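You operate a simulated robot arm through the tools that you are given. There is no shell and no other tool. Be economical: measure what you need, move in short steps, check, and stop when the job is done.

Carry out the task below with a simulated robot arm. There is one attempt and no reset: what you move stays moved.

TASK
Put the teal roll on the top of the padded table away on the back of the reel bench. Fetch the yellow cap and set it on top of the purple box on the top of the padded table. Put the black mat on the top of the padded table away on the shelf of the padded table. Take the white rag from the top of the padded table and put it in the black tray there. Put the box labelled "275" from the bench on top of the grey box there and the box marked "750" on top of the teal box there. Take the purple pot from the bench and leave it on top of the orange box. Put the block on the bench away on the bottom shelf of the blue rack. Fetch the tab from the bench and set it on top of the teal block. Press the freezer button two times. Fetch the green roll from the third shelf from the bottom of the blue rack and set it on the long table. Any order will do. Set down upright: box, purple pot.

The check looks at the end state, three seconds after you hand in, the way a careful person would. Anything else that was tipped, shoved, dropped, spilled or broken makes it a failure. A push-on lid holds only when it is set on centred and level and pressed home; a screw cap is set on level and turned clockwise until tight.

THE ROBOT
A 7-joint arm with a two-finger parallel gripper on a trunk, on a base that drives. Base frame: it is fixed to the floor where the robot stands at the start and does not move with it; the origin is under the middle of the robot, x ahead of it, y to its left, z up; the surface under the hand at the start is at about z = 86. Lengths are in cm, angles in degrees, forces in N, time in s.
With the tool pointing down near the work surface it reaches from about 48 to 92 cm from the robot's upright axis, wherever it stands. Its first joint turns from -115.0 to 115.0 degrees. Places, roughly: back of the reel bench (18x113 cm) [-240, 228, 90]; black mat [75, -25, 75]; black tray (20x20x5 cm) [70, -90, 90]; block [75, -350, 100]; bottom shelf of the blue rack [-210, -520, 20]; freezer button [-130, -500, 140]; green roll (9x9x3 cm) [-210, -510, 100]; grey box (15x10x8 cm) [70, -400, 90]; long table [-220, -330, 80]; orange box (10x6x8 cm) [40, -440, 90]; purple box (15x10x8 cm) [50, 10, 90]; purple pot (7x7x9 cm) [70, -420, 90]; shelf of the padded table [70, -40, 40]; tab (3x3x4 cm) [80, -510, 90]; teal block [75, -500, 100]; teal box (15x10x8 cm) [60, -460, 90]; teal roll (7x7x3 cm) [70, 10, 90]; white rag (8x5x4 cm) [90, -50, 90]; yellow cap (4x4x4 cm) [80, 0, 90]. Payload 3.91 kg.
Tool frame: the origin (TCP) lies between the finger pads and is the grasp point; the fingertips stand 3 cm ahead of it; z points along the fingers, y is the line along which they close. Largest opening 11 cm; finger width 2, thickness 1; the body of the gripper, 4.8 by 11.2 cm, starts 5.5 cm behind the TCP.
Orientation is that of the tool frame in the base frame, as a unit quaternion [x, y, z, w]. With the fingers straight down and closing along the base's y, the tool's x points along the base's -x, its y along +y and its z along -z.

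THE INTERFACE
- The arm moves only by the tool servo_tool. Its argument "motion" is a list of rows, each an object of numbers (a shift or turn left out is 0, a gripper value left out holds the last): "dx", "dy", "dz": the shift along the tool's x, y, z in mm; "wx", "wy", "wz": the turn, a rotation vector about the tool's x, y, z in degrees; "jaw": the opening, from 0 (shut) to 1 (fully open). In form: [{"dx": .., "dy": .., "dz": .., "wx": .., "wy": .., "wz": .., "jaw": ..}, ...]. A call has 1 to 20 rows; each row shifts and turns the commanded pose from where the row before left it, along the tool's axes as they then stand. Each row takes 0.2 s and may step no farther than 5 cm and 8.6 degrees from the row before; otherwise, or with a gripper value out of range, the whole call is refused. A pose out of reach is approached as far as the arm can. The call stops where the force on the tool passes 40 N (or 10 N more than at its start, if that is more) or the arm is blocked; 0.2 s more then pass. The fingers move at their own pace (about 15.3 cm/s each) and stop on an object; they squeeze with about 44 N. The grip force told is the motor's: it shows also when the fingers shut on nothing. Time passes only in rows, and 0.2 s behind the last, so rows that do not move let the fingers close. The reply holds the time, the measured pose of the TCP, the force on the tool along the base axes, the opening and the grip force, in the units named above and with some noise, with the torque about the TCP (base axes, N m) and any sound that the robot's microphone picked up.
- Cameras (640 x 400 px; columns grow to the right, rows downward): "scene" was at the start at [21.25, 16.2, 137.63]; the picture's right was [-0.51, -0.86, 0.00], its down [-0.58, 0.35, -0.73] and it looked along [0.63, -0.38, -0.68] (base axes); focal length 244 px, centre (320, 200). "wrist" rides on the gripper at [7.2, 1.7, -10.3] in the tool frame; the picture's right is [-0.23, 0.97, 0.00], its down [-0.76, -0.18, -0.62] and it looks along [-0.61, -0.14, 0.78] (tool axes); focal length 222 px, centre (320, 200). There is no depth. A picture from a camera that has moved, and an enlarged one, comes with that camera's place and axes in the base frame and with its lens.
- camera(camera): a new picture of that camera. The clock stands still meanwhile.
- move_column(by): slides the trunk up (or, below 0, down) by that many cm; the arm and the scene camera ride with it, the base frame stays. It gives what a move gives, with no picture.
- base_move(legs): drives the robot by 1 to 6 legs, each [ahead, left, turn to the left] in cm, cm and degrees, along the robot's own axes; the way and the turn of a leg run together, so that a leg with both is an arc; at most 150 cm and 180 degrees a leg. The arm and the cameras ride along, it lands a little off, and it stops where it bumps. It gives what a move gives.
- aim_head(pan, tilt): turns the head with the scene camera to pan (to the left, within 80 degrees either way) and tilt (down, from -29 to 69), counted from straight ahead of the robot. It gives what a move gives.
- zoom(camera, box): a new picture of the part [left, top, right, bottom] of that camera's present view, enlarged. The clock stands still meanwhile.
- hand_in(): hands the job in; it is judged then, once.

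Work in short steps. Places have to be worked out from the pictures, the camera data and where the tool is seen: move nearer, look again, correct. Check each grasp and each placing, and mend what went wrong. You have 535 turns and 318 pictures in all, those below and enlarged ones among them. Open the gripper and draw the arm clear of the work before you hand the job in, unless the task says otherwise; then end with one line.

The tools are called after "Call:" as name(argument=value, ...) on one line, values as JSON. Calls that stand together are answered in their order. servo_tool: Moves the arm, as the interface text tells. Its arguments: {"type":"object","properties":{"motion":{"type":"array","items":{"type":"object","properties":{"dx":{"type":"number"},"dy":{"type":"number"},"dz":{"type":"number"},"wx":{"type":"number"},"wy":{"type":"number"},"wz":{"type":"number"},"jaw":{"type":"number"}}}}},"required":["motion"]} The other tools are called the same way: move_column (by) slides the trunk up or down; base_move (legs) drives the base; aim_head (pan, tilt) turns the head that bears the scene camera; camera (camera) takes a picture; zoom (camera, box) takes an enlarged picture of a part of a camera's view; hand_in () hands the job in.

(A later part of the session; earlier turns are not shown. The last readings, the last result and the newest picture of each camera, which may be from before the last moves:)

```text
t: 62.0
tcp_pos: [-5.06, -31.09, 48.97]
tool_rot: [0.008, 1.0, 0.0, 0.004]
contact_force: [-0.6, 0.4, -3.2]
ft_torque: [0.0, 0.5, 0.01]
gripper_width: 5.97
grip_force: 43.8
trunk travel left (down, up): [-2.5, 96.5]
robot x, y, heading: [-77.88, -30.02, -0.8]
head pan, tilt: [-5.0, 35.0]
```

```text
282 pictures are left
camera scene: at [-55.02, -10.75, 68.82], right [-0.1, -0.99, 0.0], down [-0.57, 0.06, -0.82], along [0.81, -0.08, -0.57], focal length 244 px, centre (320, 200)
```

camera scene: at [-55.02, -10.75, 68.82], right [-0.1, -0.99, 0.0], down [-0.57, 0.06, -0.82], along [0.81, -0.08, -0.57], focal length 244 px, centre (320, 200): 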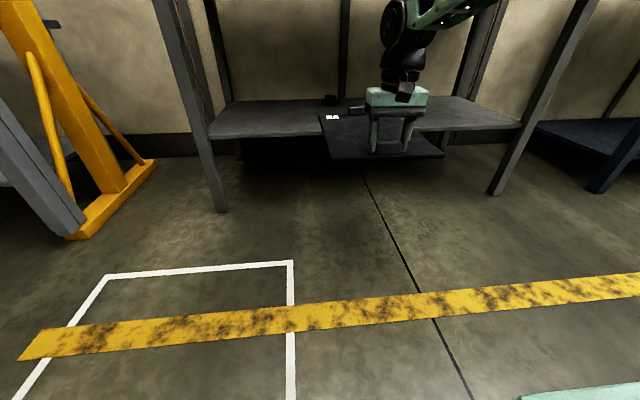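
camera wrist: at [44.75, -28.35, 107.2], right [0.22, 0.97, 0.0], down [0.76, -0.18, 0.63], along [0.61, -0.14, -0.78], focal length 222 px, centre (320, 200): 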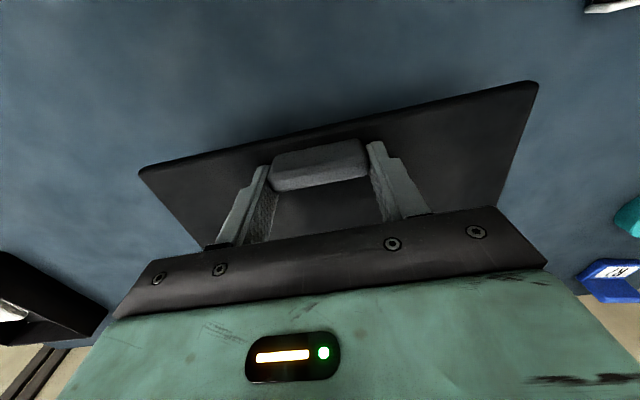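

There is a dark object at the back of the shelf; zooming to identify it.

Call:
aim_head(pan=-5, tilt=12)

Call:
zoom(camera="scene", box=[180, 120, 500, 320])

Call:
camera(camera="scene")

```text
t: 62.9
tcp_pos: [-5.16, -31.15, 49.03]
tool_rot: [0.008, 1.0, 0.0, 0.003]
contact_force: [0.7, -0.1, -3.4]
ft_torque: [0.02, 0.49, 0.0]
gripper_width: 5.97
grip_force: 44.1
trunk travel left (down, up): [-2.5, 96.5]
robot x, y, heading: [-78.14, -30.28, -1.2]
head pan, tilt: [-5.0, 12.0]
```

```text
2.00 times, centred on (340, 220) of scene
camera zoom: at [-54.5, -10.8, 72.5], right [-0.1, -0.99, 0.0], down [-0.21, 0.02, -0.98], along [0.97, -0.1, -0.21], focal length 488 px, centre (280, 160)
```

zoom: 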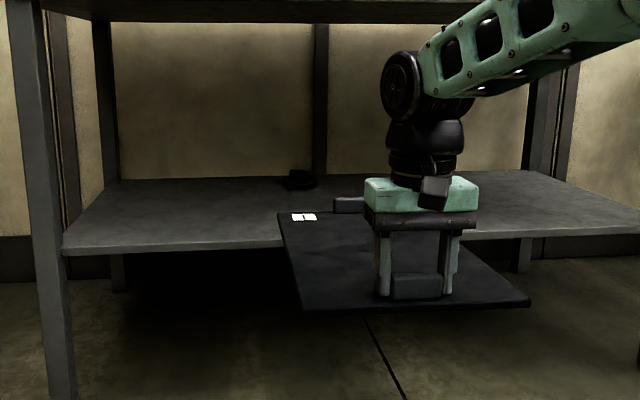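

```text
280 pictures are left
camera scene: at [-54.5, -10.8, 72.5], right [-0.1, -0.99, 0.0], down [-0.21, 0.02, -0.98], along [0.97, -0.1, -0.21], focal length 244 px, centre (320, 200)
```

scene: 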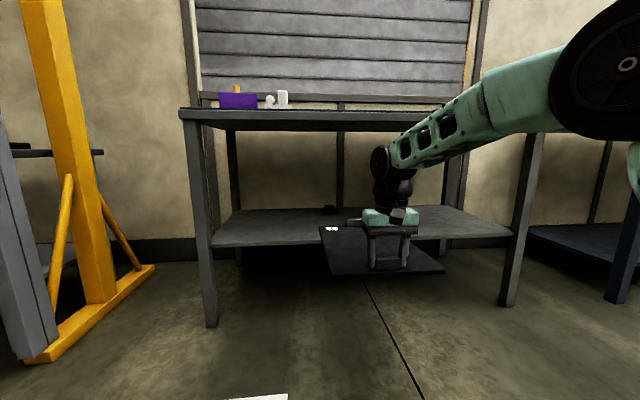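

An object sits on the shelf at about (63, -28), so I'll place the mat farther right, around y≈-60. Driving right and re-checking.

Call:
base_move(legs=[[0, -30, 0]])

Call:
camera(camera="scene")

```text
t: 65.0
tcp_pos: [-5.63, -60.38, 48.95]
tool_rot: [0.005, 1.0, 0.001, 0.004]
contact_force: [0.3, -1.1, -2.9]
ft_torque: [0.01, 0.45, -0.01]
gripper_width: 5.98
grip_force: 44.0
trunk travel left (down, up): [-2.5, 96.5]
robot x, y, heading: [-78.6, -59.9, -0.6]
head pan, tilt: [-5.0, 12.0]
```

```text
279 pictures are left
camera scene: at [-54.97, -40.46, 72.5], right [-0.1, -1.0, 0.0], down [-0.21, 0.02, -0.98], along [0.97, -0.09, -0.21], focal length 244 px, centre (320, 200)
```

scene: 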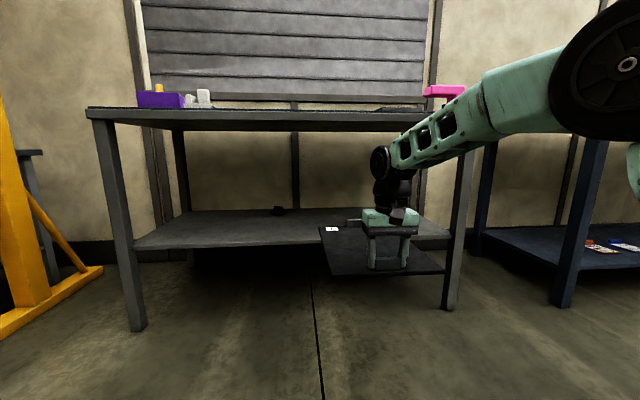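

Path is clear. Lower the mat to ~2 cm above shelf level and drive forward under the table.

Call:
servo_tool(motion=[{"dz": 15}, {}])

Call:
base_move(legs=[[38, 0, 0.6]])

Call:
camera(camera="scene")

```text
t: 65.5
tcp_pos: [-5.49, -60.56, 47.42]
tool_rot: [0.006, 1.0, 0.002, 0.002]
contact_force: [-0.5, -0.4, -2.7]
ft_torque: [-0.03, 0.48, -0.01]
gripper_width: 5.96
grip_force: 43.8
trunk travel left (down, up): [-2.5, 96.5]
robot x, y, heading: [-78.75, -60.01, -0.4]
head pan, tilt: [-5.0, 12.0]
```

```text
t: 68.0
tcp_pos: [33.14, -60.11, 47.48]
tool_rot: [0.001, 1.0, 0.001, 0.004]
contact_force: [0.5, 0.7, -2.9]
ft_torque: [0.02, 0.46, 0.01]
gripper_width: 5.97
grip_force: 43.5
trunk travel left (down, up): [-2.5, 96.5]
robot x, y, heading: [-39.87, -60.08, -0.0]
head pan, tilt: [-5.0, 12.0]
```

```text
278 pictures are left
camera scene: at [-16.52, -40.48, 72.5], right [-0.09, -1.0, 0.0], down [-0.21, 0.02, -0.98], along [0.97, -0.09, -0.21], focal length 244 px, centre (320, 200)
```

scene: 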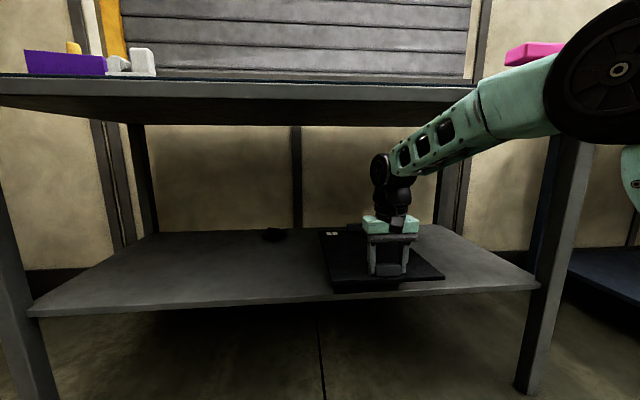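

The mat is over the shelf. Advance 4 cm more with the arm.

Call:
servo_tool(motion=[{"dx": -10}, {"dx": -10}, {"dx": -10}, {"dx": -10}, {}])

Call:
zoom(camera="scene", box=[300, 60, 620, 320])

```text
t: 69.2
tcp_pos: [36.93, -60.08, 47.45]
tool_rot: [0.0, 1.0, 0.001, 0.002]
contact_force: [0.0, 0.7, -2.1]
ft_torque: [0.0, 0.47, 0.01]
gripper_width: 5.95
grip_force: 44.1
trunk travel left (down, up): [-2.5, 96.5]
robot x, y, heading: [-39.7, -59.98, -0.0]
head pan, tilt: [-5.0, 12.0]
```

```text
1.54 times, centred on (460, 190) of scene
camera zoom: at [-16.52, -40.48, 72.5], right [-0.09, -1.0, 0.0], down [-0.21, 0.02, -0.98], along [0.97, -0.09, -0.21], focal length 375 px, centre (105, 215)
```

zoom: 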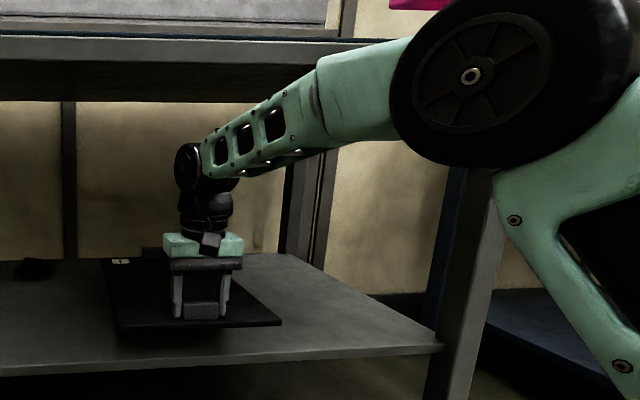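

The mat appears fully over the shelf. Lowering gently to contact.

Call:
servo_tool(motion=[{"dz": 10}, {"dz": 8}, {"dz": 5}, {"dz": 3}, {"dz": 3}, {}])

Call:
zoom(camera="scene", box=[300, 160, 500, 320])

```text
t: 70.6
tcp_pos: [36.98, -59.96, 44.6]
tool_rot: [0.0, 1.0, 0.001, 0.002]
contact_force: [-0.5, 0.8, -2.2]
ft_torque: [-0.01, 0.48, 0.0]
gripper_width: 5.98
grip_force: 44.6
trunk travel left (down, up): [-2.5, 96.5]
robot x, y, heading: [-40.03, -60.02, -0.3]
head pan, tilt: [-5.0, 12.0]
```

```text
2.50 times, centred on (400, 240) of scene
camera zoom: at [-16.52, -40.48, 72.5], right [-0.09, -1.0, 0.0], down [-0.21, 0.02, -0.98], along [0.97, -0.09, -0.21], focal length 610 px, centre (120, 100)
```

zoom: 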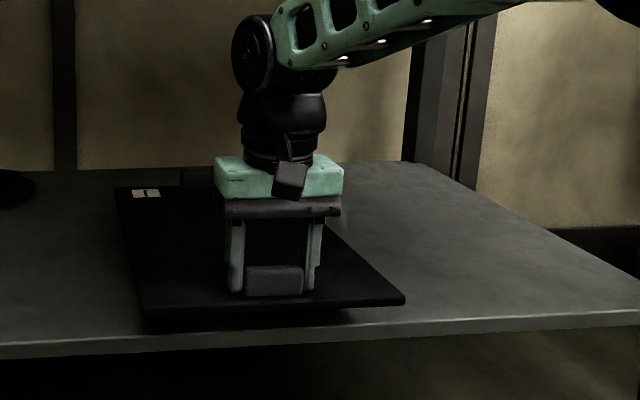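

Call:
servo_tool(motion=[{"dz": 3}, {"dz": 3}, {"dz": 3}, {"dz": 3}, {}])

```text
t: 71.8
tcp_pos: [37.03, -60.07, 43.44]
tool_rot: [0.001, 1.0, 0.001, 0.003]
contact_force: [-0.6, 0.0, -2.9]
ft_torque: [-0.01, 0.46, 0.0]
gripper_width: 5.96
grip_force: 43.4
trunk travel left (down, up): [-2.5, 96.5]
robot x, y, heading: [-40.2, -59.87, 0.0]
head pan, tilt: [-5.0, 12.0]
```

Call:
servo_tool(motion=[{"dz": 3}, {"dz": 3}, {"dz": 3}, {"dz": 3}, {}])

Call:
zoom(camera="scene", box=[300, 200, 500, 325])

```text
t: 73.0
tcp_pos: [37.14, -60.13, 42.33]
tool_rot: [0.001, 1.0, 0.002, 0.003]
contact_force: [-1.1, -0.6, -3.2]
ft_torque: [0.01, 0.48, 0.04]
gripper_width: 5.97
grip_force: 44.1
trunk travel left (down, up): [-2.5, 96.5]
robot x, y, heading: [-40.24, -60.28, 0.1]
head pan, tilt: [-5.0, 12.0]
```

```text
3.20 times, centred on (400, 262) of scene
camera zoom: at [-16.52, -40.48, 72.5], right [-0.09, -1.0, 0.0], down [-0.21, 0.02, -0.98], along [0.97, -0.09, -0.21], focal length 780 px, centre (64, 0)
```

zoom: 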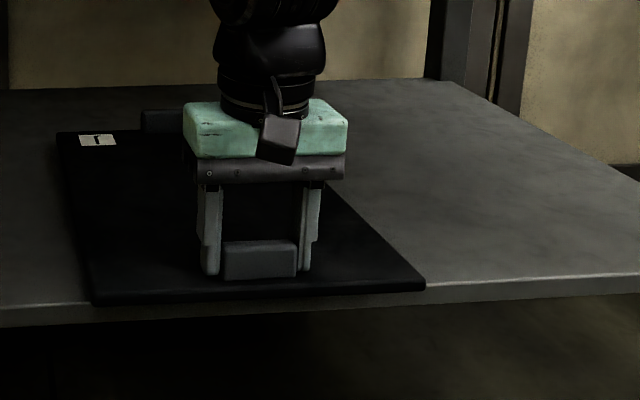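

Still no contact; advance 3 cm deeper while hovering, then continue lowering.

Call:
servo_tool(motion=[{"dx": -10}, {"dx": -10}, {"dx": -10}, {"dz": 4}, {"dz": 4}, {"dz": 4}, {}])

Call:
zoom(camera="scene", box=[300, 200, 500, 325])

```text
t: 74.6
tcp_pos: [40.22, -60.13, 41.04]
tool_rot: [0.001, 1.0, 0.001, 0.005]
contact_force: [0.3, 0.8, 3.8]
ft_torque: [-0.32, -1.56, -0.07]
gripper_width: 5.98
grip_force: 43.8
trunk travel left (down, up): [-2.5, 96.5]
robot x, y, heading: [-40.1, -60.03, -0.1]
head pan, tilt: [-5.0, 12.0]
```

```text
3.20 times, centred on (400, 262) of scene
camera zoom: at [-16.54, -40.48, 72.51], right [-0.09, -1.0, 0.0], down [-0.21, 0.02, -0.98], along [0.97, -0.09, -0.21], focal length 780 px, centre (64, 0)
```

zoom: 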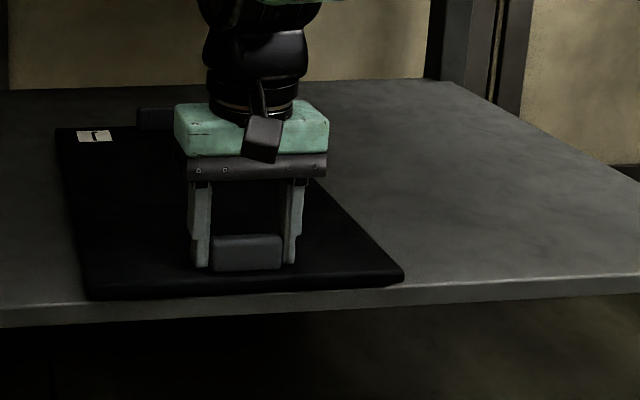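

Contact reached, mat within the shelf. Release and lift up.

Call:
servo_tool(motion=[{"dz": 1}, {}, {"jaw": 0.75}, {}, {"dz": -20}, {"dz": -20}, {"dz": -10}, {}])

Call:
camera(camera="scene")

```text
t: 76.4
tcp_pos: [40.05, -59.97, 45.89]
tool_rot: [0.001, 1.0, 0.002, 0.004]
contact_force: [0.3, 0.6, 0.3]
ft_torque: [0.0, -0.03, 0.0]
gripper_width: 8.24
grip_force: 0.2
trunk travel left (down, up): [-2.5, 96.5]
robot x, y, heading: [-39.87, -60.42, 0.0]
head pan, tilt: [-5.0, 12.0]
```

```text
273 pictures are left
camera scene: at [-16.53, -40.48, 72.51], right [-0.09, -1.0, 0.0], down [-0.21, 0.02, -0.98], along [0.97, -0.09, -0.21], focal length 244 px, centre (320, 200)
```

scene: 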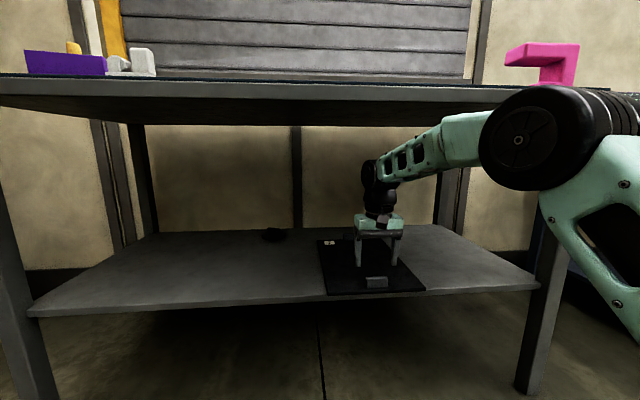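

Mat is on the shelf. Backing out, then raising the trunk.

Call:
base_move(legs=[[-40, 0, 0]])

Call:
move_column(by=40)

Call:
move_column(by=25)

Call:
base_move(legs=[[0, 62, 0]])

Call:
aim_head(pan=0, tilt=40)

Call:
camera(camera="scene")

```text
t: 78.9
tcp_pos: [-0.01, -59.89, 45.87]
tool_rot: [0.003, 1.0, 0.001, 0.004]
contact_force: [0.4, 1.2, 1.2]
ft_torque: [-0.01, -0.01, 0.03]
gripper_width: 8.26
grip_force: 0.1
trunk travel left (down, up): [-2.5, 96.5]
robot x, y, heading: [-80.12, -59.88, -0.1]
head pan, tilt: [-5.0, 12.0]
```

```text
t: 82.7
tcp_pos: [-0.16, -60.07, 85.81]
tool_rot: [0.003, 1.0, 0.001, 0.003]
contact_force: [0.3, 0.1, 0.1]
ft_torque: [0.02, 0.02, -0.02]
gripper_width: 8.25
grip_force: 0.0
trunk travel left (down, up): [-42.5, 56.5]
robot x, y, heading: [-79.93, -59.58, -0.2]
head pan, tilt: [-5.0, 12.0]
```

```text
t: 85.3
tcp_pos: [-0.11, -60.04, 110.89]
tool_rot: [0.003, 1.0, 0.001, 0.003]
contact_force: [0.9, 0.0, 0.1]
ft_torque: [0.0, -0.02, -0.02]
gripper_width: 8.26
grip_force: 0.1
trunk travel left (down, up): [-67.5, 31.5]
robot x, y, heading: [-80.12, -59.85, -0.1]
head pan, tilt: [-5.0, 12.0]
```

```text
t: 88.8
tcp_pos: [0.09, 3.22, 110.71]
tool_rot: [0.001, 1.0, 0.0, 0.004]
contact_force: [0.0, 0.0, 0.1]
ft_torque: [-0.01, 0.04, 0.03]
gripper_width: 8.25
grip_force: 0.1
trunk travel left (down, up): [-67.5, 31.5]
robot x, y, heading: [-79.74, 2.88, -0.1]
head pan, tilt: [-5.0, 12.0]
```

```text
t: 89.8
tcp_pos: [0.1, 3.26, 110.85]
tool_rot: [0.002, 1.0, 0.001, 0.003]
contact_force: [-0.7, 1.5, -0.6]
ft_torque: [0.0, 0.01, -0.02]
gripper_width: 8.25
grip_force: 0.0
trunk travel left (down, up): [-67.5, 31.5]
robot x, y, heading: [-80.04, 2.83, 0.0]
head pan, tilt: [0.0, 40.0]
```

```text
272 pictures are left
camera scene: at [-57.32, 23.49, 133.07], right [0.0, -1.0, 0.0], down [-0.64, 0.0, -0.77], along [0.77, 0.0, -0.64], focal length 244 px, centre (320, 200)
```

scene: 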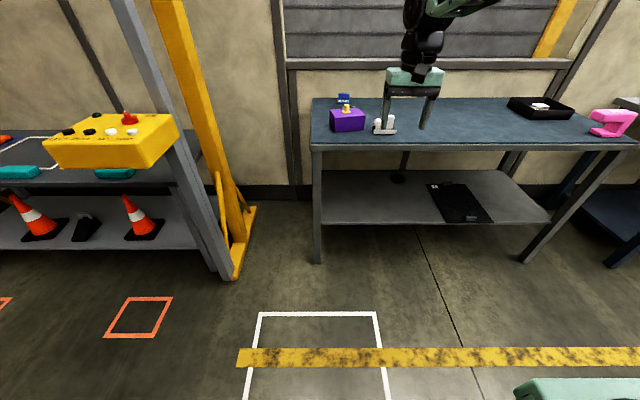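

Drive forward to fetch the teal roll.

Call:
base_move(legs=[[72, 0, 0]])

Call:
servo_tool(motion=[{"dy": 20}, {"dy": 20}, {}])

Call:
camera(camera="wrist")

Call:
camera(camera="scene")

```text
t: 93.8
tcp_pos: [74.46, 4.59, 110.69]
tool_rot: [-0.005, 1.0, 0.001, 0.004]
contact_force: [-0.4, 0.9, -0.1]
ft_torque: [-0.01, -0.03, 0.02]
gripper_width: 8.23
grip_force: 0.1
trunk travel left (down, up): [-67.5, 31.5]
robot x, y, heading: [-5.7, 3.59, 1.0]
head pan, tilt: [0.0, 40.0]
```

```text
t: 94.6
tcp_pos: [74.16, 8.74, 110.94]
tool_rot: [-0.005, 1.0, 0.001, 0.004]
contact_force: [-0.5, -0.1, -0.4]
ft_torque: [0.0, 0.0, 0.0]
gripper_width: 8.24
grip_force: 0.0
trunk travel left (down, up): [-67.5, 31.5]
robot x, y, heading: [-5.73, 3.32, 0.9]
head pan, tilt: [0.0, 40.0]
```

```text
271 pictures are left
camera wrist: at [66.84, 10.26, 121.19], right [0.22, 0.98, 0.0], down [0.76, -0.17, 0.63], along [0.61, -0.13, -0.78], focal length 222 px, centre (320, 200)
```

wrist: 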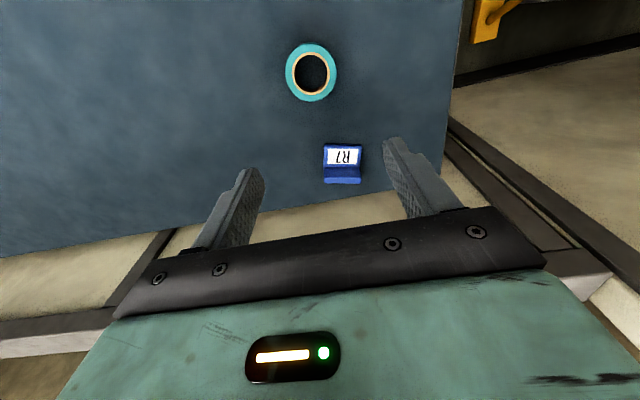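

```text
270 pictures are left
camera scene: at [16.64, 24.16, 133.06], right [0.01, -1.0, 0.0], down [-0.64, -0.01, -0.77], along [0.77, 0.01, -0.64], focal length 244 px, centre (320, 200)
```

scene: 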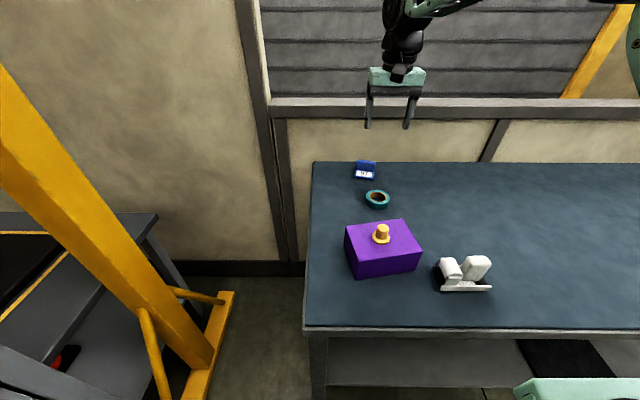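

Roll centre at (71.8, 8.2). Descending and gripping.

Call:
servo_tool(motion=[{"dx": 24, "dy": -5, "dz": 30, "jaw": 0.88}, {"dz": 45}, {"dz": 45}, {"dz": 45}, {"dz": 35}, {"dz": 14}, {}, {"jaw": 0}, {}, {}, {}])

Call:
camera(camera="wrist")

```text
t: 97.0
tcp_pos: [71.76, 8.08, 89.39]
tool_rot: [-0.005, 1.0, 0.002, 0.004]
contact_force: [-0.3, 0.7, 0.4]
ft_torque: [0.03, -0.02, 0.01]
gripper_width: 6.67
grip_force: 43.9
trunk travel left (down, up): [-67.5, 31.5]
robot x, y, heading: [-5.7, 3.23, 0.7]
head pan, tilt: [0.0, 40.0]
```

```text
269 pictures are left
camera wrist: at [64.59, 9.65, 99.75], right [0.22, 0.98, 0.0], down [0.76, -0.17, 0.63], along [0.61, -0.13, -0.78], focal length 222 px, centre (320, 200)
```

wrist: 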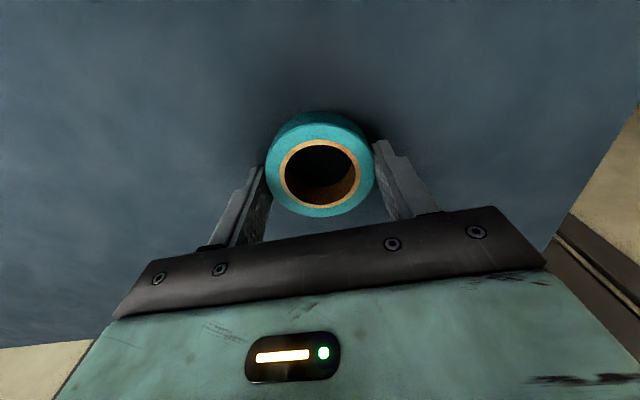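

Roll gripped. Lift high, back off from the table, and turn left to face the reel bench.

Call:
servo_tool(motion=[{"dz": -50}, {"dz": -50}, {"dz": -50}, {"dz": -50}, {"dz": -50}, {}])

Call:
base_move(legs=[[-75, 0, 0]])

Call:
aim_head(pan=80, tilt=25)

Call:
camera(camera="scene")

```text
t: 98.4
tcp_pos: [71.83, 7.75, 114.42]
tool_rot: [-0.005, 1.0, 0.001, 0.002]
contact_force: [0.8, 0.2, -1.3]
ft_torque: [-0.01, 0.02, -0.03]
gripper_width: 6.63
grip_force: 44.3
trunk travel left (down, up): [-67.5, 31.5]
robot x, y, heading: [-5.76, 3.33, 0.7]
head pan, tilt: [0.0, 40.0]
```

```text
t: 102.5
tcp_pos: [-4.95, 6.87, 114.47]
tool_rot: [-0.003, 1.0, 0.001, 0.002]
contact_force: [1.1, -0.4, -1.3]
ft_torque: [-0.01, 0.01, 0.0]
gripper_width: 6.67
grip_force: 44.4
trunk travel left (down, up): [-67.5, 31.5]
robot x, y, heading: [-82.47, 3.13, 0.8]
head pan, tilt: [0.0, 40.0]
```

```text
t: 104.0
tcp_pos: [-5.04, 6.77, 114.51]
tool_rot: [-0.002, 1.0, 0.0, 0.004]
contact_force: [-0.5, -0.5, -0.5]
ft_torque: [-0.03, 0.04, -0.03]
gripper_width: 6.66
grip_force: 43.8
trunk travel left (down, up): [-67.5, 31.5]
robot x, y, heading: [-82.72, 2.67, 0.2]
head pan, tilt: [80.0, 25.0]
```

```text
268 pictures are left
camera scene: at [-66.98, 32.38, 135.39], right [0.99, -0.17, 0.0], down [-0.07, -0.42, -0.91], along [0.15, 0.89, -0.42], focal length 244 px, centre (320, 200)
```

scene: 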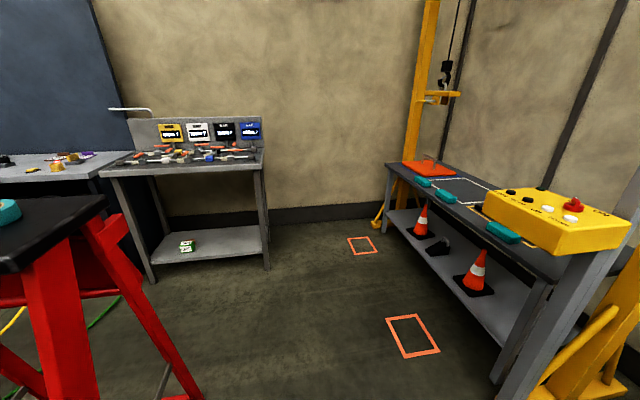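

There's a red-legged trestle to the left. Turning in place to face +y for a better view.

Call:
base_move(legs=[[0, 0, 90]])

Call:
aim_head(pan=30, tilt=25)

Call:
camera(camera="scene")

Call:
aim_head(pan=75, tilt=25)

Call:
camera(camera="scene")

```text
t: 107.4
tcp_pos: [-64.95, 78.33, 114.43]
tool_rot: [-0.603, 0.798, 0.002, 0.002]
contact_force: [0.6, 0.0, -1.1]
ft_torque: [0.01, 0.0, -0.02]
gripper_width: 6.65
grip_force: 43.5
trunk travel left (down, up): [-67.5, 31.5]
robot x, y, heading: [-82.27, 2.68, 74.3]
head pan, tilt: [80.0, 25.0]
stopped in leg 1: the robot was blocked; the commanded pose is now the measured one
```

```text
t: 108.6
tcp_pos: [-64.9, 78.29, 114.44]
tool_rot: [-0.603, 0.798, 0.003, 0.003]
contact_force: [1.0, 0.6, -0.5]
ft_torque: [-0.03, -0.04, 0.01]
gripper_width: 6.65
grip_force: 44.4
trunk travel left (down, up): [-67.5, 31.5]
robot x, y, heading: [-82.54, 2.26, 74.3]
head pan, tilt: [30.0, 25.0]
```

```text
267 pictures are left
camera scene: at [-100.74, 30.86, 135.39], right [0.97, 0.25, 0.0], down [0.1, -0.41, -0.91], along [-0.22, 0.88, -0.42], focal length 244 px, centre (320, 200)
```

scene: 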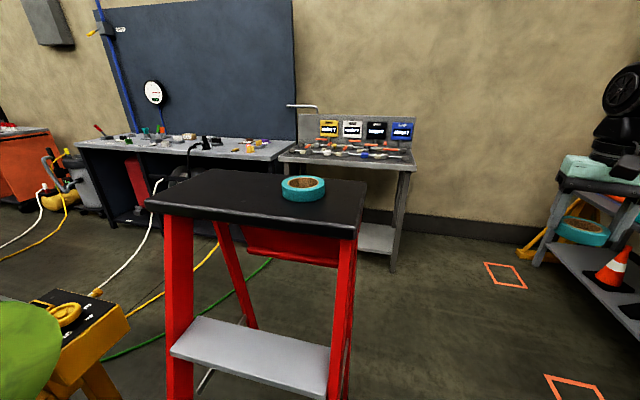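

```text
t: 109.7
tcp_pos: [-64.94, 78.3, 114.4]
tool_rot: [-0.603, 0.798, 0.003, 0.001]
contact_force: [0.4, -0.9, -1.2]
ft_torque: [0.0, -0.02, 0.0]
gripper_width: 6.65
grip_force: 44.7
trunk travel left (down, up): [-67.5, 31.5]
robot x, y, heading: [-82.05, 2.75, 74.2]
head pan, tilt: [75.0, 25.0]
```

```text
266 pictures are left
camera scene: at [-106.38, 26.64, 135.4], right [0.51, 0.86, 0.0], down [0.36, -0.22, -0.91], along [-0.78, 0.46, -0.42], focal length 244 px, centre (320, 200)
```

scene: 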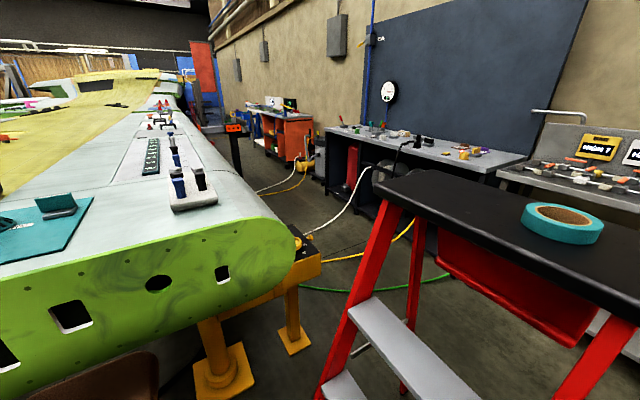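

Something blocked the turn at 74° (no tool force, so it's the base/rear). I'll look right and shift away toward +x.

Call:
aim_head(pan=-80, tilt=35)

Call:
camera(camera="scene")

Call:
aim_head(pan=80, tilt=60)

Call:
camera(camera="scene")

```text
t: 112.1
tcp_pos: [-64.9, 78.4, 114.4]
tool_rot: [-0.603, 0.798, 0.002, 0.002]
contact_force: [-0.2, 0.3, -0.4]
ft_torque: [0.0, 0.0, -0.01]
gripper_width: 6.65
grip_force: 43.9
trunk travel left (down, up): [-67.5, 31.5]
robot x, y, heading: [-82.6, 2.77, 74.3]
head pan, tilt: [-80.0, 35.0]
```

```text
265 pictures are left
camera scene: at [-89.7, 21.06, 133.82], right [-0.1, -1.0, 0.0], down [-0.57, 0.06, -0.82], along [0.82, -0.08, -0.57], focal length 244 px, centre (320, 200)
```

scene: 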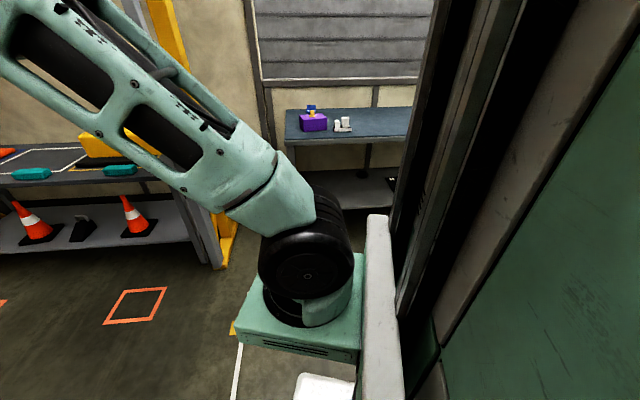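

```text
t: 114.6
tcp_pos: [-64.92, 78.34, 114.4]
tool_rot: [-0.604, 0.797, 0.002, 0.002]
contact_force: [0.4, -0.7, -0.8]
ft_torque: [-0.02, -0.01, 0.0]
gripper_width: 6.65
grip_force: 43.1
trunk travel left (down, up): [-67.5, 31.5]
robot x, y, heading: [-82.64, 2.52, 74.3]
head pan, tilt: [80.0, 60.0]
```

```text
264 pictures are left
camera scene: at [-104.47, 24.83, 130.39], right [0.43, 0.9, 0.0], down [0.78, -0.38, -0.5], along [-0.45, 0.22, -0.87], focal length 244 px, centre (320, 200)
```

scene: 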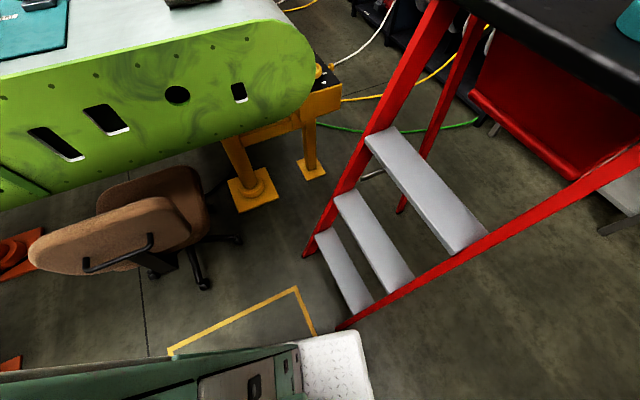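

The robot's front-left corner touched the ladder's foot (around (-106, 36)). Ladder seems undisturbed. Move away to the right, turn to 90°, then look.

Call:
base_move(legs=[[0, -30, 0], [0, 0, 15.7]])

Call:
aim_head(pan=45, tilt=30)

Call:
camera(camera="scene")

```text
t: 117.5
tcp_pos: [-58.11, 72.13, 114.51]
tool_rot: [0.71, -0.705, -0.004, -0.001]
contact_force: [1.0, -0.4, -0.7]
ft_torque: [0.04, -0.02, 0.0]
gripper_width: 6.64
grip_force: 44.3
trunk travel left (down, up): [-67.5, 31.5]
robot x, y, heading: [-54.06, -5.46, 90.4]
head pan, tilt: [80.0, 60.0]
```

```text
t: 118.5
tcp_pos: [-58.09, 72.17, 114.47]
tool_rot: [0.71, -0.704, -0.003, -0.001]
contact_force: [0.0, 0.5, -0.4]
ft_torque: [-0.01, 0.01, 0.01]
gripper_width: 6.63
grip_force: 44.1
trunk travel left (down, up): [-67.5, 31.5]
robot x, y, heading: [-53.9, -5.27, 90.6]
head pan, tilt: [45.0, 30.0]
```

```text
263 pictures are left
camera scene: at [-81.11, 15.0, 134.59], right [0.7, 0.71, 0.0], down [0.36, -0.35, -0.87], along [-0.62, 0.61, -0.5], focal length 244 px, centre (320, 200)
```

scene: 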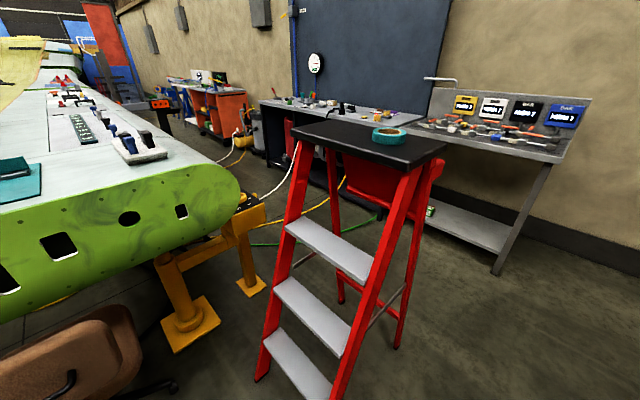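

Ladder rear feet are at y≈98, benches' fronts at y≈191: the corridor at y≈146 fits. Retract the arm and drive forward.

Call:
servo_tool(motion=[{"dx": 40, "dz": -10}, {"dx": 40, "dz": -10}, {"dx": 40, "dz": -10}, {"dx": 40, "dz": -10}, {"dx": 40, "dz": -10}, {"dx": 20}, {}])

Call:
base_move(legs=[[100, 0, 0], [51, 0, -0.5]])

Call:
aim_head(pan=70, tilt=35)

Call:
camera(camera="scene")

```text
t: 120.1
tcp_pos: [-57.62, 50.07, 119.27]
tool_rot: [0.71, -0.705, -0.003, -0.002]
contact_force: [-0.3, 0.5, -1.0]
ft_torque: [0.0, -0.02, 0.0]
gripper_width: 6.67
grip_force: 43.9
trunk travel left (down, up): [-67.5, 31.5]
robot x, y, heading: [-54.14, -5.59, 90.6]
head pan, tilt: [45.0, 30.0]
```

```text
t: 128.1
tcp_pos: [-59.73, 205.11, 119.26]
tool_rot: [0.71, -0.704, -0.003, -0.003]
contact_force: [0.6, 0.3, -0.7]
ft_torque: [0.01, -0.01, -0.01]
gripper_width: 6.63
grip_force: 44.7
trunk travel left (down, up): [-67.5, 31.5]
robot x, y, heading: [-56.03, 149.88, 90.6]
head pan, tilt: [45.0, 30.0]
```

```text
t: 129.0
tcp_pos: [-59.78, 205.14, 119.29]
tool_rot: [0.71, -0.704, -0.003, -0.003]
contact_force: [1.1, 0.7, -1.4]
ft_torque: [0.0, 0.0, -0.02]
gripper_width: 6.65
grip_force: 44.2
trunk travel left (down, up): [-67.5, 31.5]
robot x, y, heading: [-55.88, 149.98, 90.7]
head pan, tilt: [70.0, 35.0]
```

```text
262 pictures are left
camera scene: at [-84.92, 166.64, 133.82], right [0.33, 0.94, 0.0], down [0.54, -0.19, -0.82], along [-0.77, 0.27, -0.57], focal length 244 px, centre (320, 200)
```

scene: 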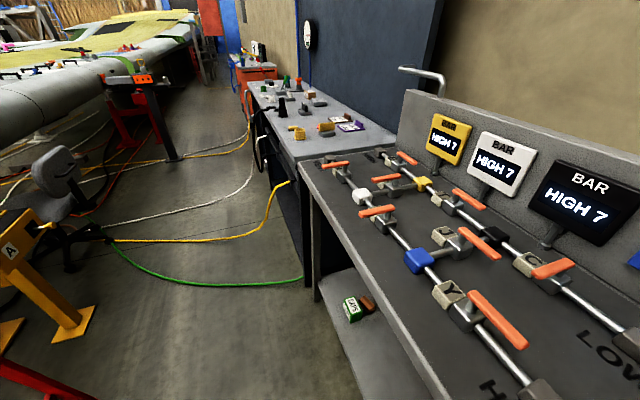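

Corridor confirmed. Strafe left toward the reel bench.

Call:
base_move(legs=[[-1, 60, 0], [0, 65, -0.7]])

Call:
aim_head(pan=25, tilt=40)

Call:
camera(camera="scene")

```text
t: 135.7
tcp_pos: [-184.86, 204.3, 119.36]
tool_rot: [-0.696, 0.718, 0.003, 0.002]
contact_force: [0.5, 0.0, -0.2]
ft_torque: [0.0, -0.01, 0.03]
gripper_width: 6.63
grip_force: 43.7
trunk travel left (down, up): [-67.5, 31.5]
robot x, y, heading: [-183.25, 148.59, 88.5]
head pan, tilt: [70.0, 35.0]
```

```text
t: 136.8
tcp_pos: [-184.83, 204.49, 119.37]
tool_rot: [-0.697, 0.717, 0.003, 0.002]
contact_force: [0.1, 0.4, -0.6]
ft_torque: [-0.02, -0.03, 0.0]
gripper_width: 6.62
grip_force: 44.0
trunk travel left (down, up): [-67.5, 31.5]
robot x, y, heading: [-183.45, 149.02, 88.7]
head pan, tilt: [25.0, 40.0]
```

```text
261 pictures are left
camera scene: at [-206.73, 171.4, 133.06], right [0.92, 0.4, 0.0], down [0.26, -0.59, -0.77], along [-0.31, 0.7, -0.64], focal length 244 px, centre (320, 200)
```

scene: 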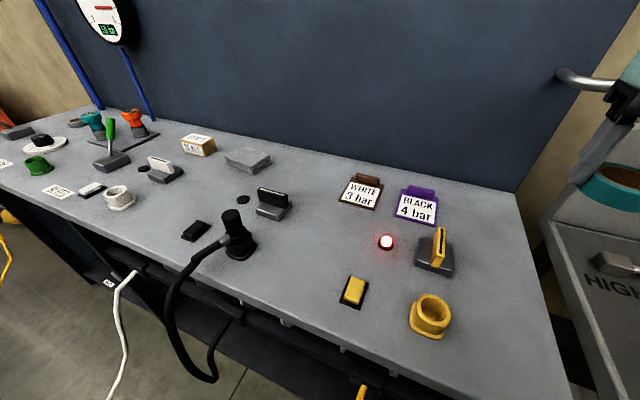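

Free spot on the back strip between the grey plate and the brown stand, about (-237, 228). Back off a bit from the hanging hose and strafe left.

Call:
base_move(legs=[[-7, 0, 1.3], [0, 42, 0]])

Call:
aim_head(pan=0, tilt=42)

Call:
camera(camera="scene")

```text
t: 140.0
tcp_pos: [-229.07, 197.77, 119.37]
tool_rot: [-0.706, 0.708, 0.003, 0.002]
contact_force: [0.3, 0.2, -1.0]
ft_torque: [-0.01, -0.01, 0.04]
gripper_width: 6.65
grip_force: 44.6
trunk travel left (down, up): [-67.5, 31.5]
robot x, y, heading: [-226.01, 142.45, 90.1]
head pan, tilt: [25.0, 40.0]
```

```text
t: 140.9
tcp_pos: [-229.21, 197.59, 119.23]
tool_rot: [-0.706, 0.708, 0.003, 0.002]
contact_force: [0.0, -0.1, -0.2]
ft_torque: [-0.03, 0.02, 0.03]
gripper_width: 6.64
grip_force: 44.4
trunk travel left (down, up): [-67.5, 31.5]
robot x, y, heading: [-226.22, 142.28, 90.0]
head pan, tilt: [0.0, 42.0]
```

```text
260 pictures are left
camera scene: at [-246.59, 164.9, 132.77], right [1.0, 0.0, 0.0], down [0.0, -0.67, -0.74], along [0.0, 0.74, -0.67], focal length 244 px, centre (320, 200)
```

scene: 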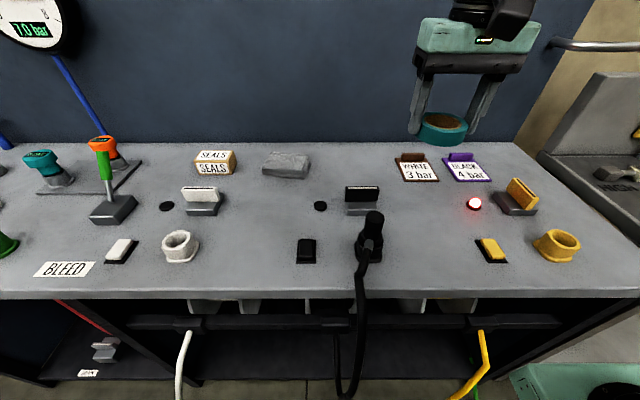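

Target spot (-236, 230). Moving over it at height.

Call:
servo_tool(motion=[{"dx": -40, "dy": 8.6, "dz": 10}, {"dx": -40, "dy": 8.6, "dz": 10}, {"dx": -40, "dy": 8.6, "dz": 10}, {"dx": -40, "dy": 8.6, "dz": 10}, {"dx": -40, "dy": 8.6, "dz": 10}, {"dx": -40, "dy": 8.6, "dz": 10}, {"dx": -40, "dy": 8.6, "dz": 20}, {"dx": -38, "dy": 8.6, "dz": 20}, {}])

Call:
camera(camera="scene")

Call:
camera(camera="wrist")

```text
t: 142.9
tcp_pos: [-235.74, 229.66, 109.61]
tool_rot: [-0.706, 0.708, 0.002, 0.002]
contact_force: [0.2, 0.0, 0.1]
ft_torque: [0.0, 0.0, 0.02]
gripper_width: 6.64
grip_force: 43.7
trunk travel left (down, up): [-67.5, 31.5]
robot x, y, heading: [-226.37, 142.04, 90.0]
head pan, tilt: [0.0, 42.0]
```

```text
259 pictures are left
camera scene: at [-246.58, 164.9, 132.77], right [1.0, 0.0, 0.0], down [0.0, -0.67, -0.74], along [0.0, 0.74, -0.67], focal length 244 px, centre (320, 200)
```

scene: 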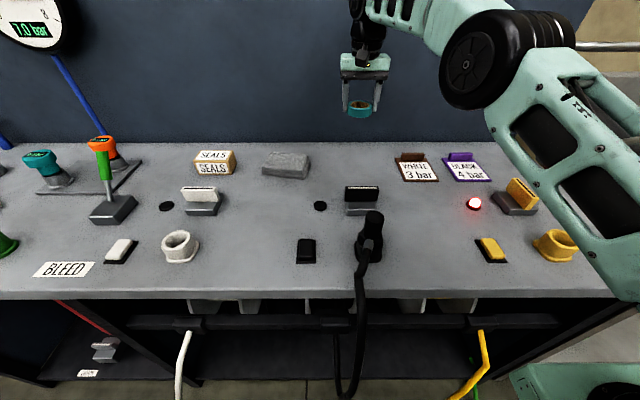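

```text
258 pictures are left
camera wrist: at [-237.49, 222.47, 119.9], right [-0.97, 0.23, 0.0], down [0.18, 0.76, 0.63], along [0.14, 0.61, -0.78], focal length 222 px, centre (320, 200)
```

wrist: 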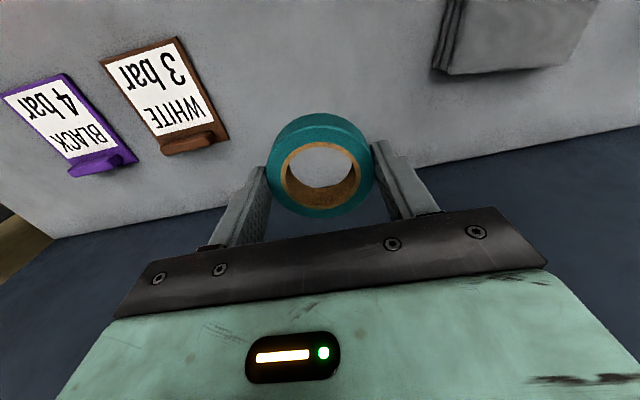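

Clear below. Lower in steps to near the surface.

Call:
servo_tool(motion=[{"dz": 40}, {"dz": 40}, {"dz": 40}, {"dz": 25}, {"dz": 5}, {"dz": 4}, {"dz": 4}, {"dz": 4}, {"dz": 4}, {}])

Call:
zoom(camera="scene", box=[280, 60, 440, 200])

```text
t: 145.1
tcp_pos: [-235.93, 229.74, 93.43]
tool_rot: [-0.705, 0.709, 0.005, 0.004]
contact_force: [4.8, -4.6, 36.1]
ft_torque: [-0.72, -0.68, -0.17]
gripper_width: 6.68
grip_force: 44.2
trunk travel left (down, up): [-67.5, 31.5]
robot x, y, heading: [-226.36, 142.24, 90.1]
head pan, tilt: [0.0, 42.0]
```

```text
2.86 times, centred on (360, 130) of scene
camera zoom: at [-246.54, 164.71, 132.86], right [1.0, 0.0, 0.0], down [0.0, -0.67, -0.74], along [0.0, 0.74, -0.67], focal length 697 px, centre (206, 400)
```

zoom: 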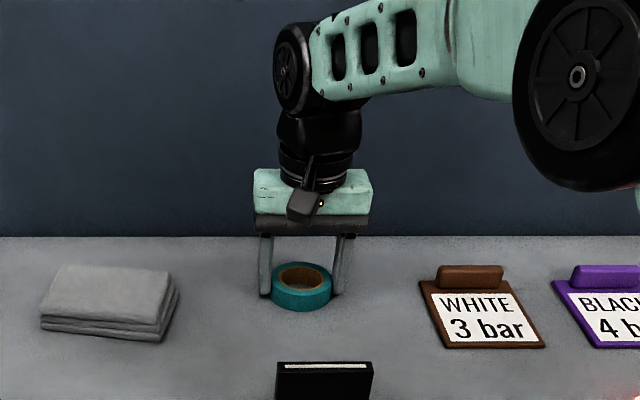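

Contact at z 93.4 (surface ≈ 90). Back off 1.5 mm, release and rise.

Call:
servo_tool(motion=[{"dz": -3}, {"jaw": 0.85}, {}, {"dz": -40}, {"dz": -50}, {"dz": -50}, {}])

Call:
camera(camera="scene")

```text
t: 146.7
tcp_pos: [-236.02, 229.55, 106.86]
tool_rot: [-0.706, 0.708, 0.002, 0.003]
contact_force: [-0.4, -0.5, -0.1]
ft_torque: [-0.01, 0.0, 0.03]
gripper_width: 9.34
grip_force: 0.2
trunk travel left (down, up): [-67.5, 31.5]
robot x, y, heading: [-226.1, 142.55, 90.1]
head pan, tilt: [0.0, 42.0]
```

```text
256 pictures are left
camera scene: at [-246.58, 164.91, 132.77], right [1.0, 0.0, 0.0], down [0.0, -0.67, -0.74], along [0.0, 0.74, -0.67], focal length 244 px, centre (320, 200)
```

scene: 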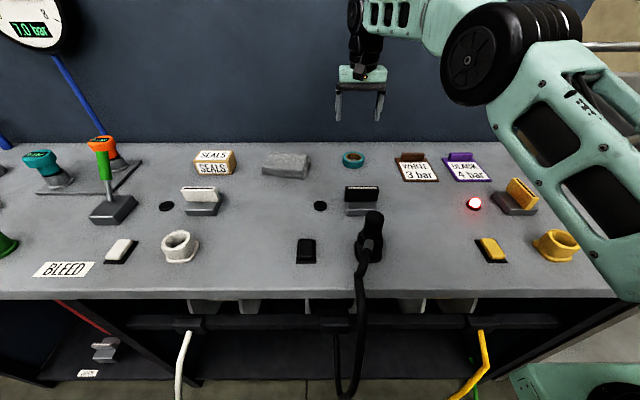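

Roll is on the back of the reel bench. Retract the arm and retrace the route.

Call:
servo_tool(motion=[{"dx": 40, "dy": -8.6, "dz": -20}, {"dx": 40, "dy": -8.6, "dz": -20}, {"dx": 40, "dy": -8.6, "dz": -20}, {"dx": 40, "dy": -8.6, "dz": -20}, {"dx": 40, "dy": -8.6, "dz": -20}, {"dx": 40, "dy": -8.6}, {"dx": 40, "dy": -8.6}, {"dx": 38, "dy": -8.6}, {}])

Call:
base_move(legs=[[4, -42, 0], [0, -128, 0]])

Call:
aim_head(pan=70, tilt=40)

Call:
camera(camera="scene")

```text
t: 148.7
tcp_pos: [-229.36, 197.71, 116.89]
tool_rot: [-0.706, 0.708, 0.003, 0.002]
contact_force: [-0.7, 0.5, -0.1]
ft_torque: [0.0, 0.03, -0.02]
gripper_width: 9.36
grip_force: 0.0
trunk travel left (down, up): [-67.5, 31.5]
robot x, y, heading: [-226.16, 142.03, 89.9]
head pan, tilt: [0.0, 42.0]
```

```text
t: 157.4
tcp_pos: [-57.59, 199.41, 116.86]
tool_rot: [-0.702, 0.712, 0.003, 0.002]
contact_force: [-0.6, -0.5, 0.1]
ft_torque: [0.0, 0.01, 0.04]
gripper_width: 9.37
grip_force: 0.1
trunk travel left (down, up): [-67.5, 31.5]
robot x, y, heading: [-54.46, 144.01, 89.1]
head pan, tilt: [0.0, 42.0]
```

```text
t: 158.8
tcp_pos: [-57.53, 199.33, 116.79]
tool_rot: [-0.702, 0.712, 0.003, 0.002]
contact_force: [0.0, 0.0, 0.3]
ft_torque: [-0.02, -0.01, -0.01]
gripper_width: 9.35
grip_force: 0.2
trunk travel left (down, up): [-67.5, 31.5]
robot x, y, heading: [-55.07, 143.81, 89.0]
head pan, tilt: [70.0, 40.0]
```

```text
255 pictures are left
camera scene: at [-83.22, 161.39, 133.06], right [0.35, 0.94, 0.0], down [0.6, -0.23, -0.77], along [-0.72, 0.27, -0.64], focal length 244 px, centre (320, 200)
```

scene: 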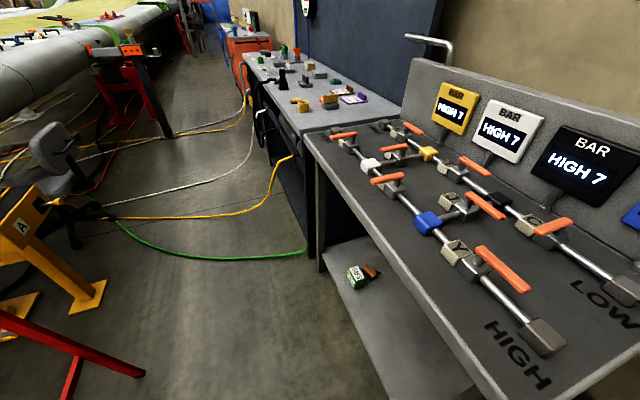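

Back out to y≈-5, turn right to heading 0, then look down the aisle.

Call:
base_move(legs=[[-100, 0, 0], [-50, -4, 0], [0, 0, -89]])

Call:
base_move(legs=[[0, -40, 0]])

Call:
base_move(legs=[[0, 0, -90]])

Call:
aim_head(pan=0, tilt=20)

Call:
camera(camera="scene")

```text
t: 170.3
tcp_pos: [6.46, 0.52, 116.94]
tool_rot: [-0.028, 1.0, 0.001, 0.003]
contact_force: [0.7, 1.0, 0.4]
ft_torque: [0.02, 0.02, -0.02]
gripper_width: 9.35
grip_force: 0.2
trunk travel left (down, up): [-67.5, 31.5]
robot x, y, heading: [-48.51, -5.99, 3.2]
head pan, tilt: [70.0, 40.0]
```

```text
t: 172.8
tcp_pos: [8.83, -40.47, 116.96]
tool_rot: [-0.027, 1.0, 0.001, 0.004]
contact_force: [0.0, -0.2, 0.2]
ft_torque: [0.0, 0.0, 0.0]
gripper_width: 9.34
grip_force: 0.0
trunk travel left (down, up): [-67.5, 31.5]
robot x, y, heading: [-46.38, -47.0, 3.3]
head pan, tilt: [70.0, 40.0]
```

```text
t: 177.0
tcp_pos: [-39.18, -102.08, 116.89]
tool_rot: [0.682, 0.731, -0.002, 0.002]
contact_force: [0.8, -0.4, 0.4]
ft_torque: [-0.01, -0.02, -0.03]
gripper_width: 9.36
grip_force: 0.1
trunk travel left (down, up): [-67.5, 31.5]
robot x, y, heading: [-46.26, -46.87, -86.2]
head pan, tilt: [70.0, 40.0]
```

```text
t: 178.4
tcp_pos: [-39.18, -101.96, 116.9]
tool_rot: [0.683, 0.731, -0.003, 0.003]
contact_force: [-0.2, 1.5, 0.4]
ft_torque: [-0.02, 0.01, 0.03]
gripper_width: 9.34
grip_force: 0.0
trunk travel left (down, up): [-67.5, 31.5]
robot x, y, heading: [-46.13, -47.02, -85.8]
head pan, tilt: [0.0, 20.0]
```

```text
254 pictures are left
camera scene: at [-24.29, -69.04, 136.2], right [-1.0, -0.07, 0.0], down [-0.02, 0.34, -0.94], along [0.07, -0.94, -0.34], focal length 244 px, centre (320, 200)
```

scene: 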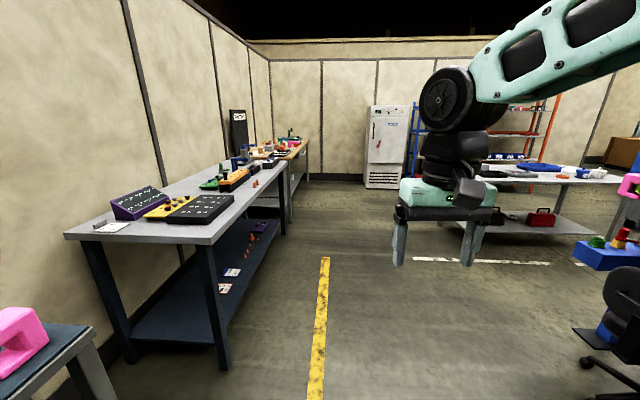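

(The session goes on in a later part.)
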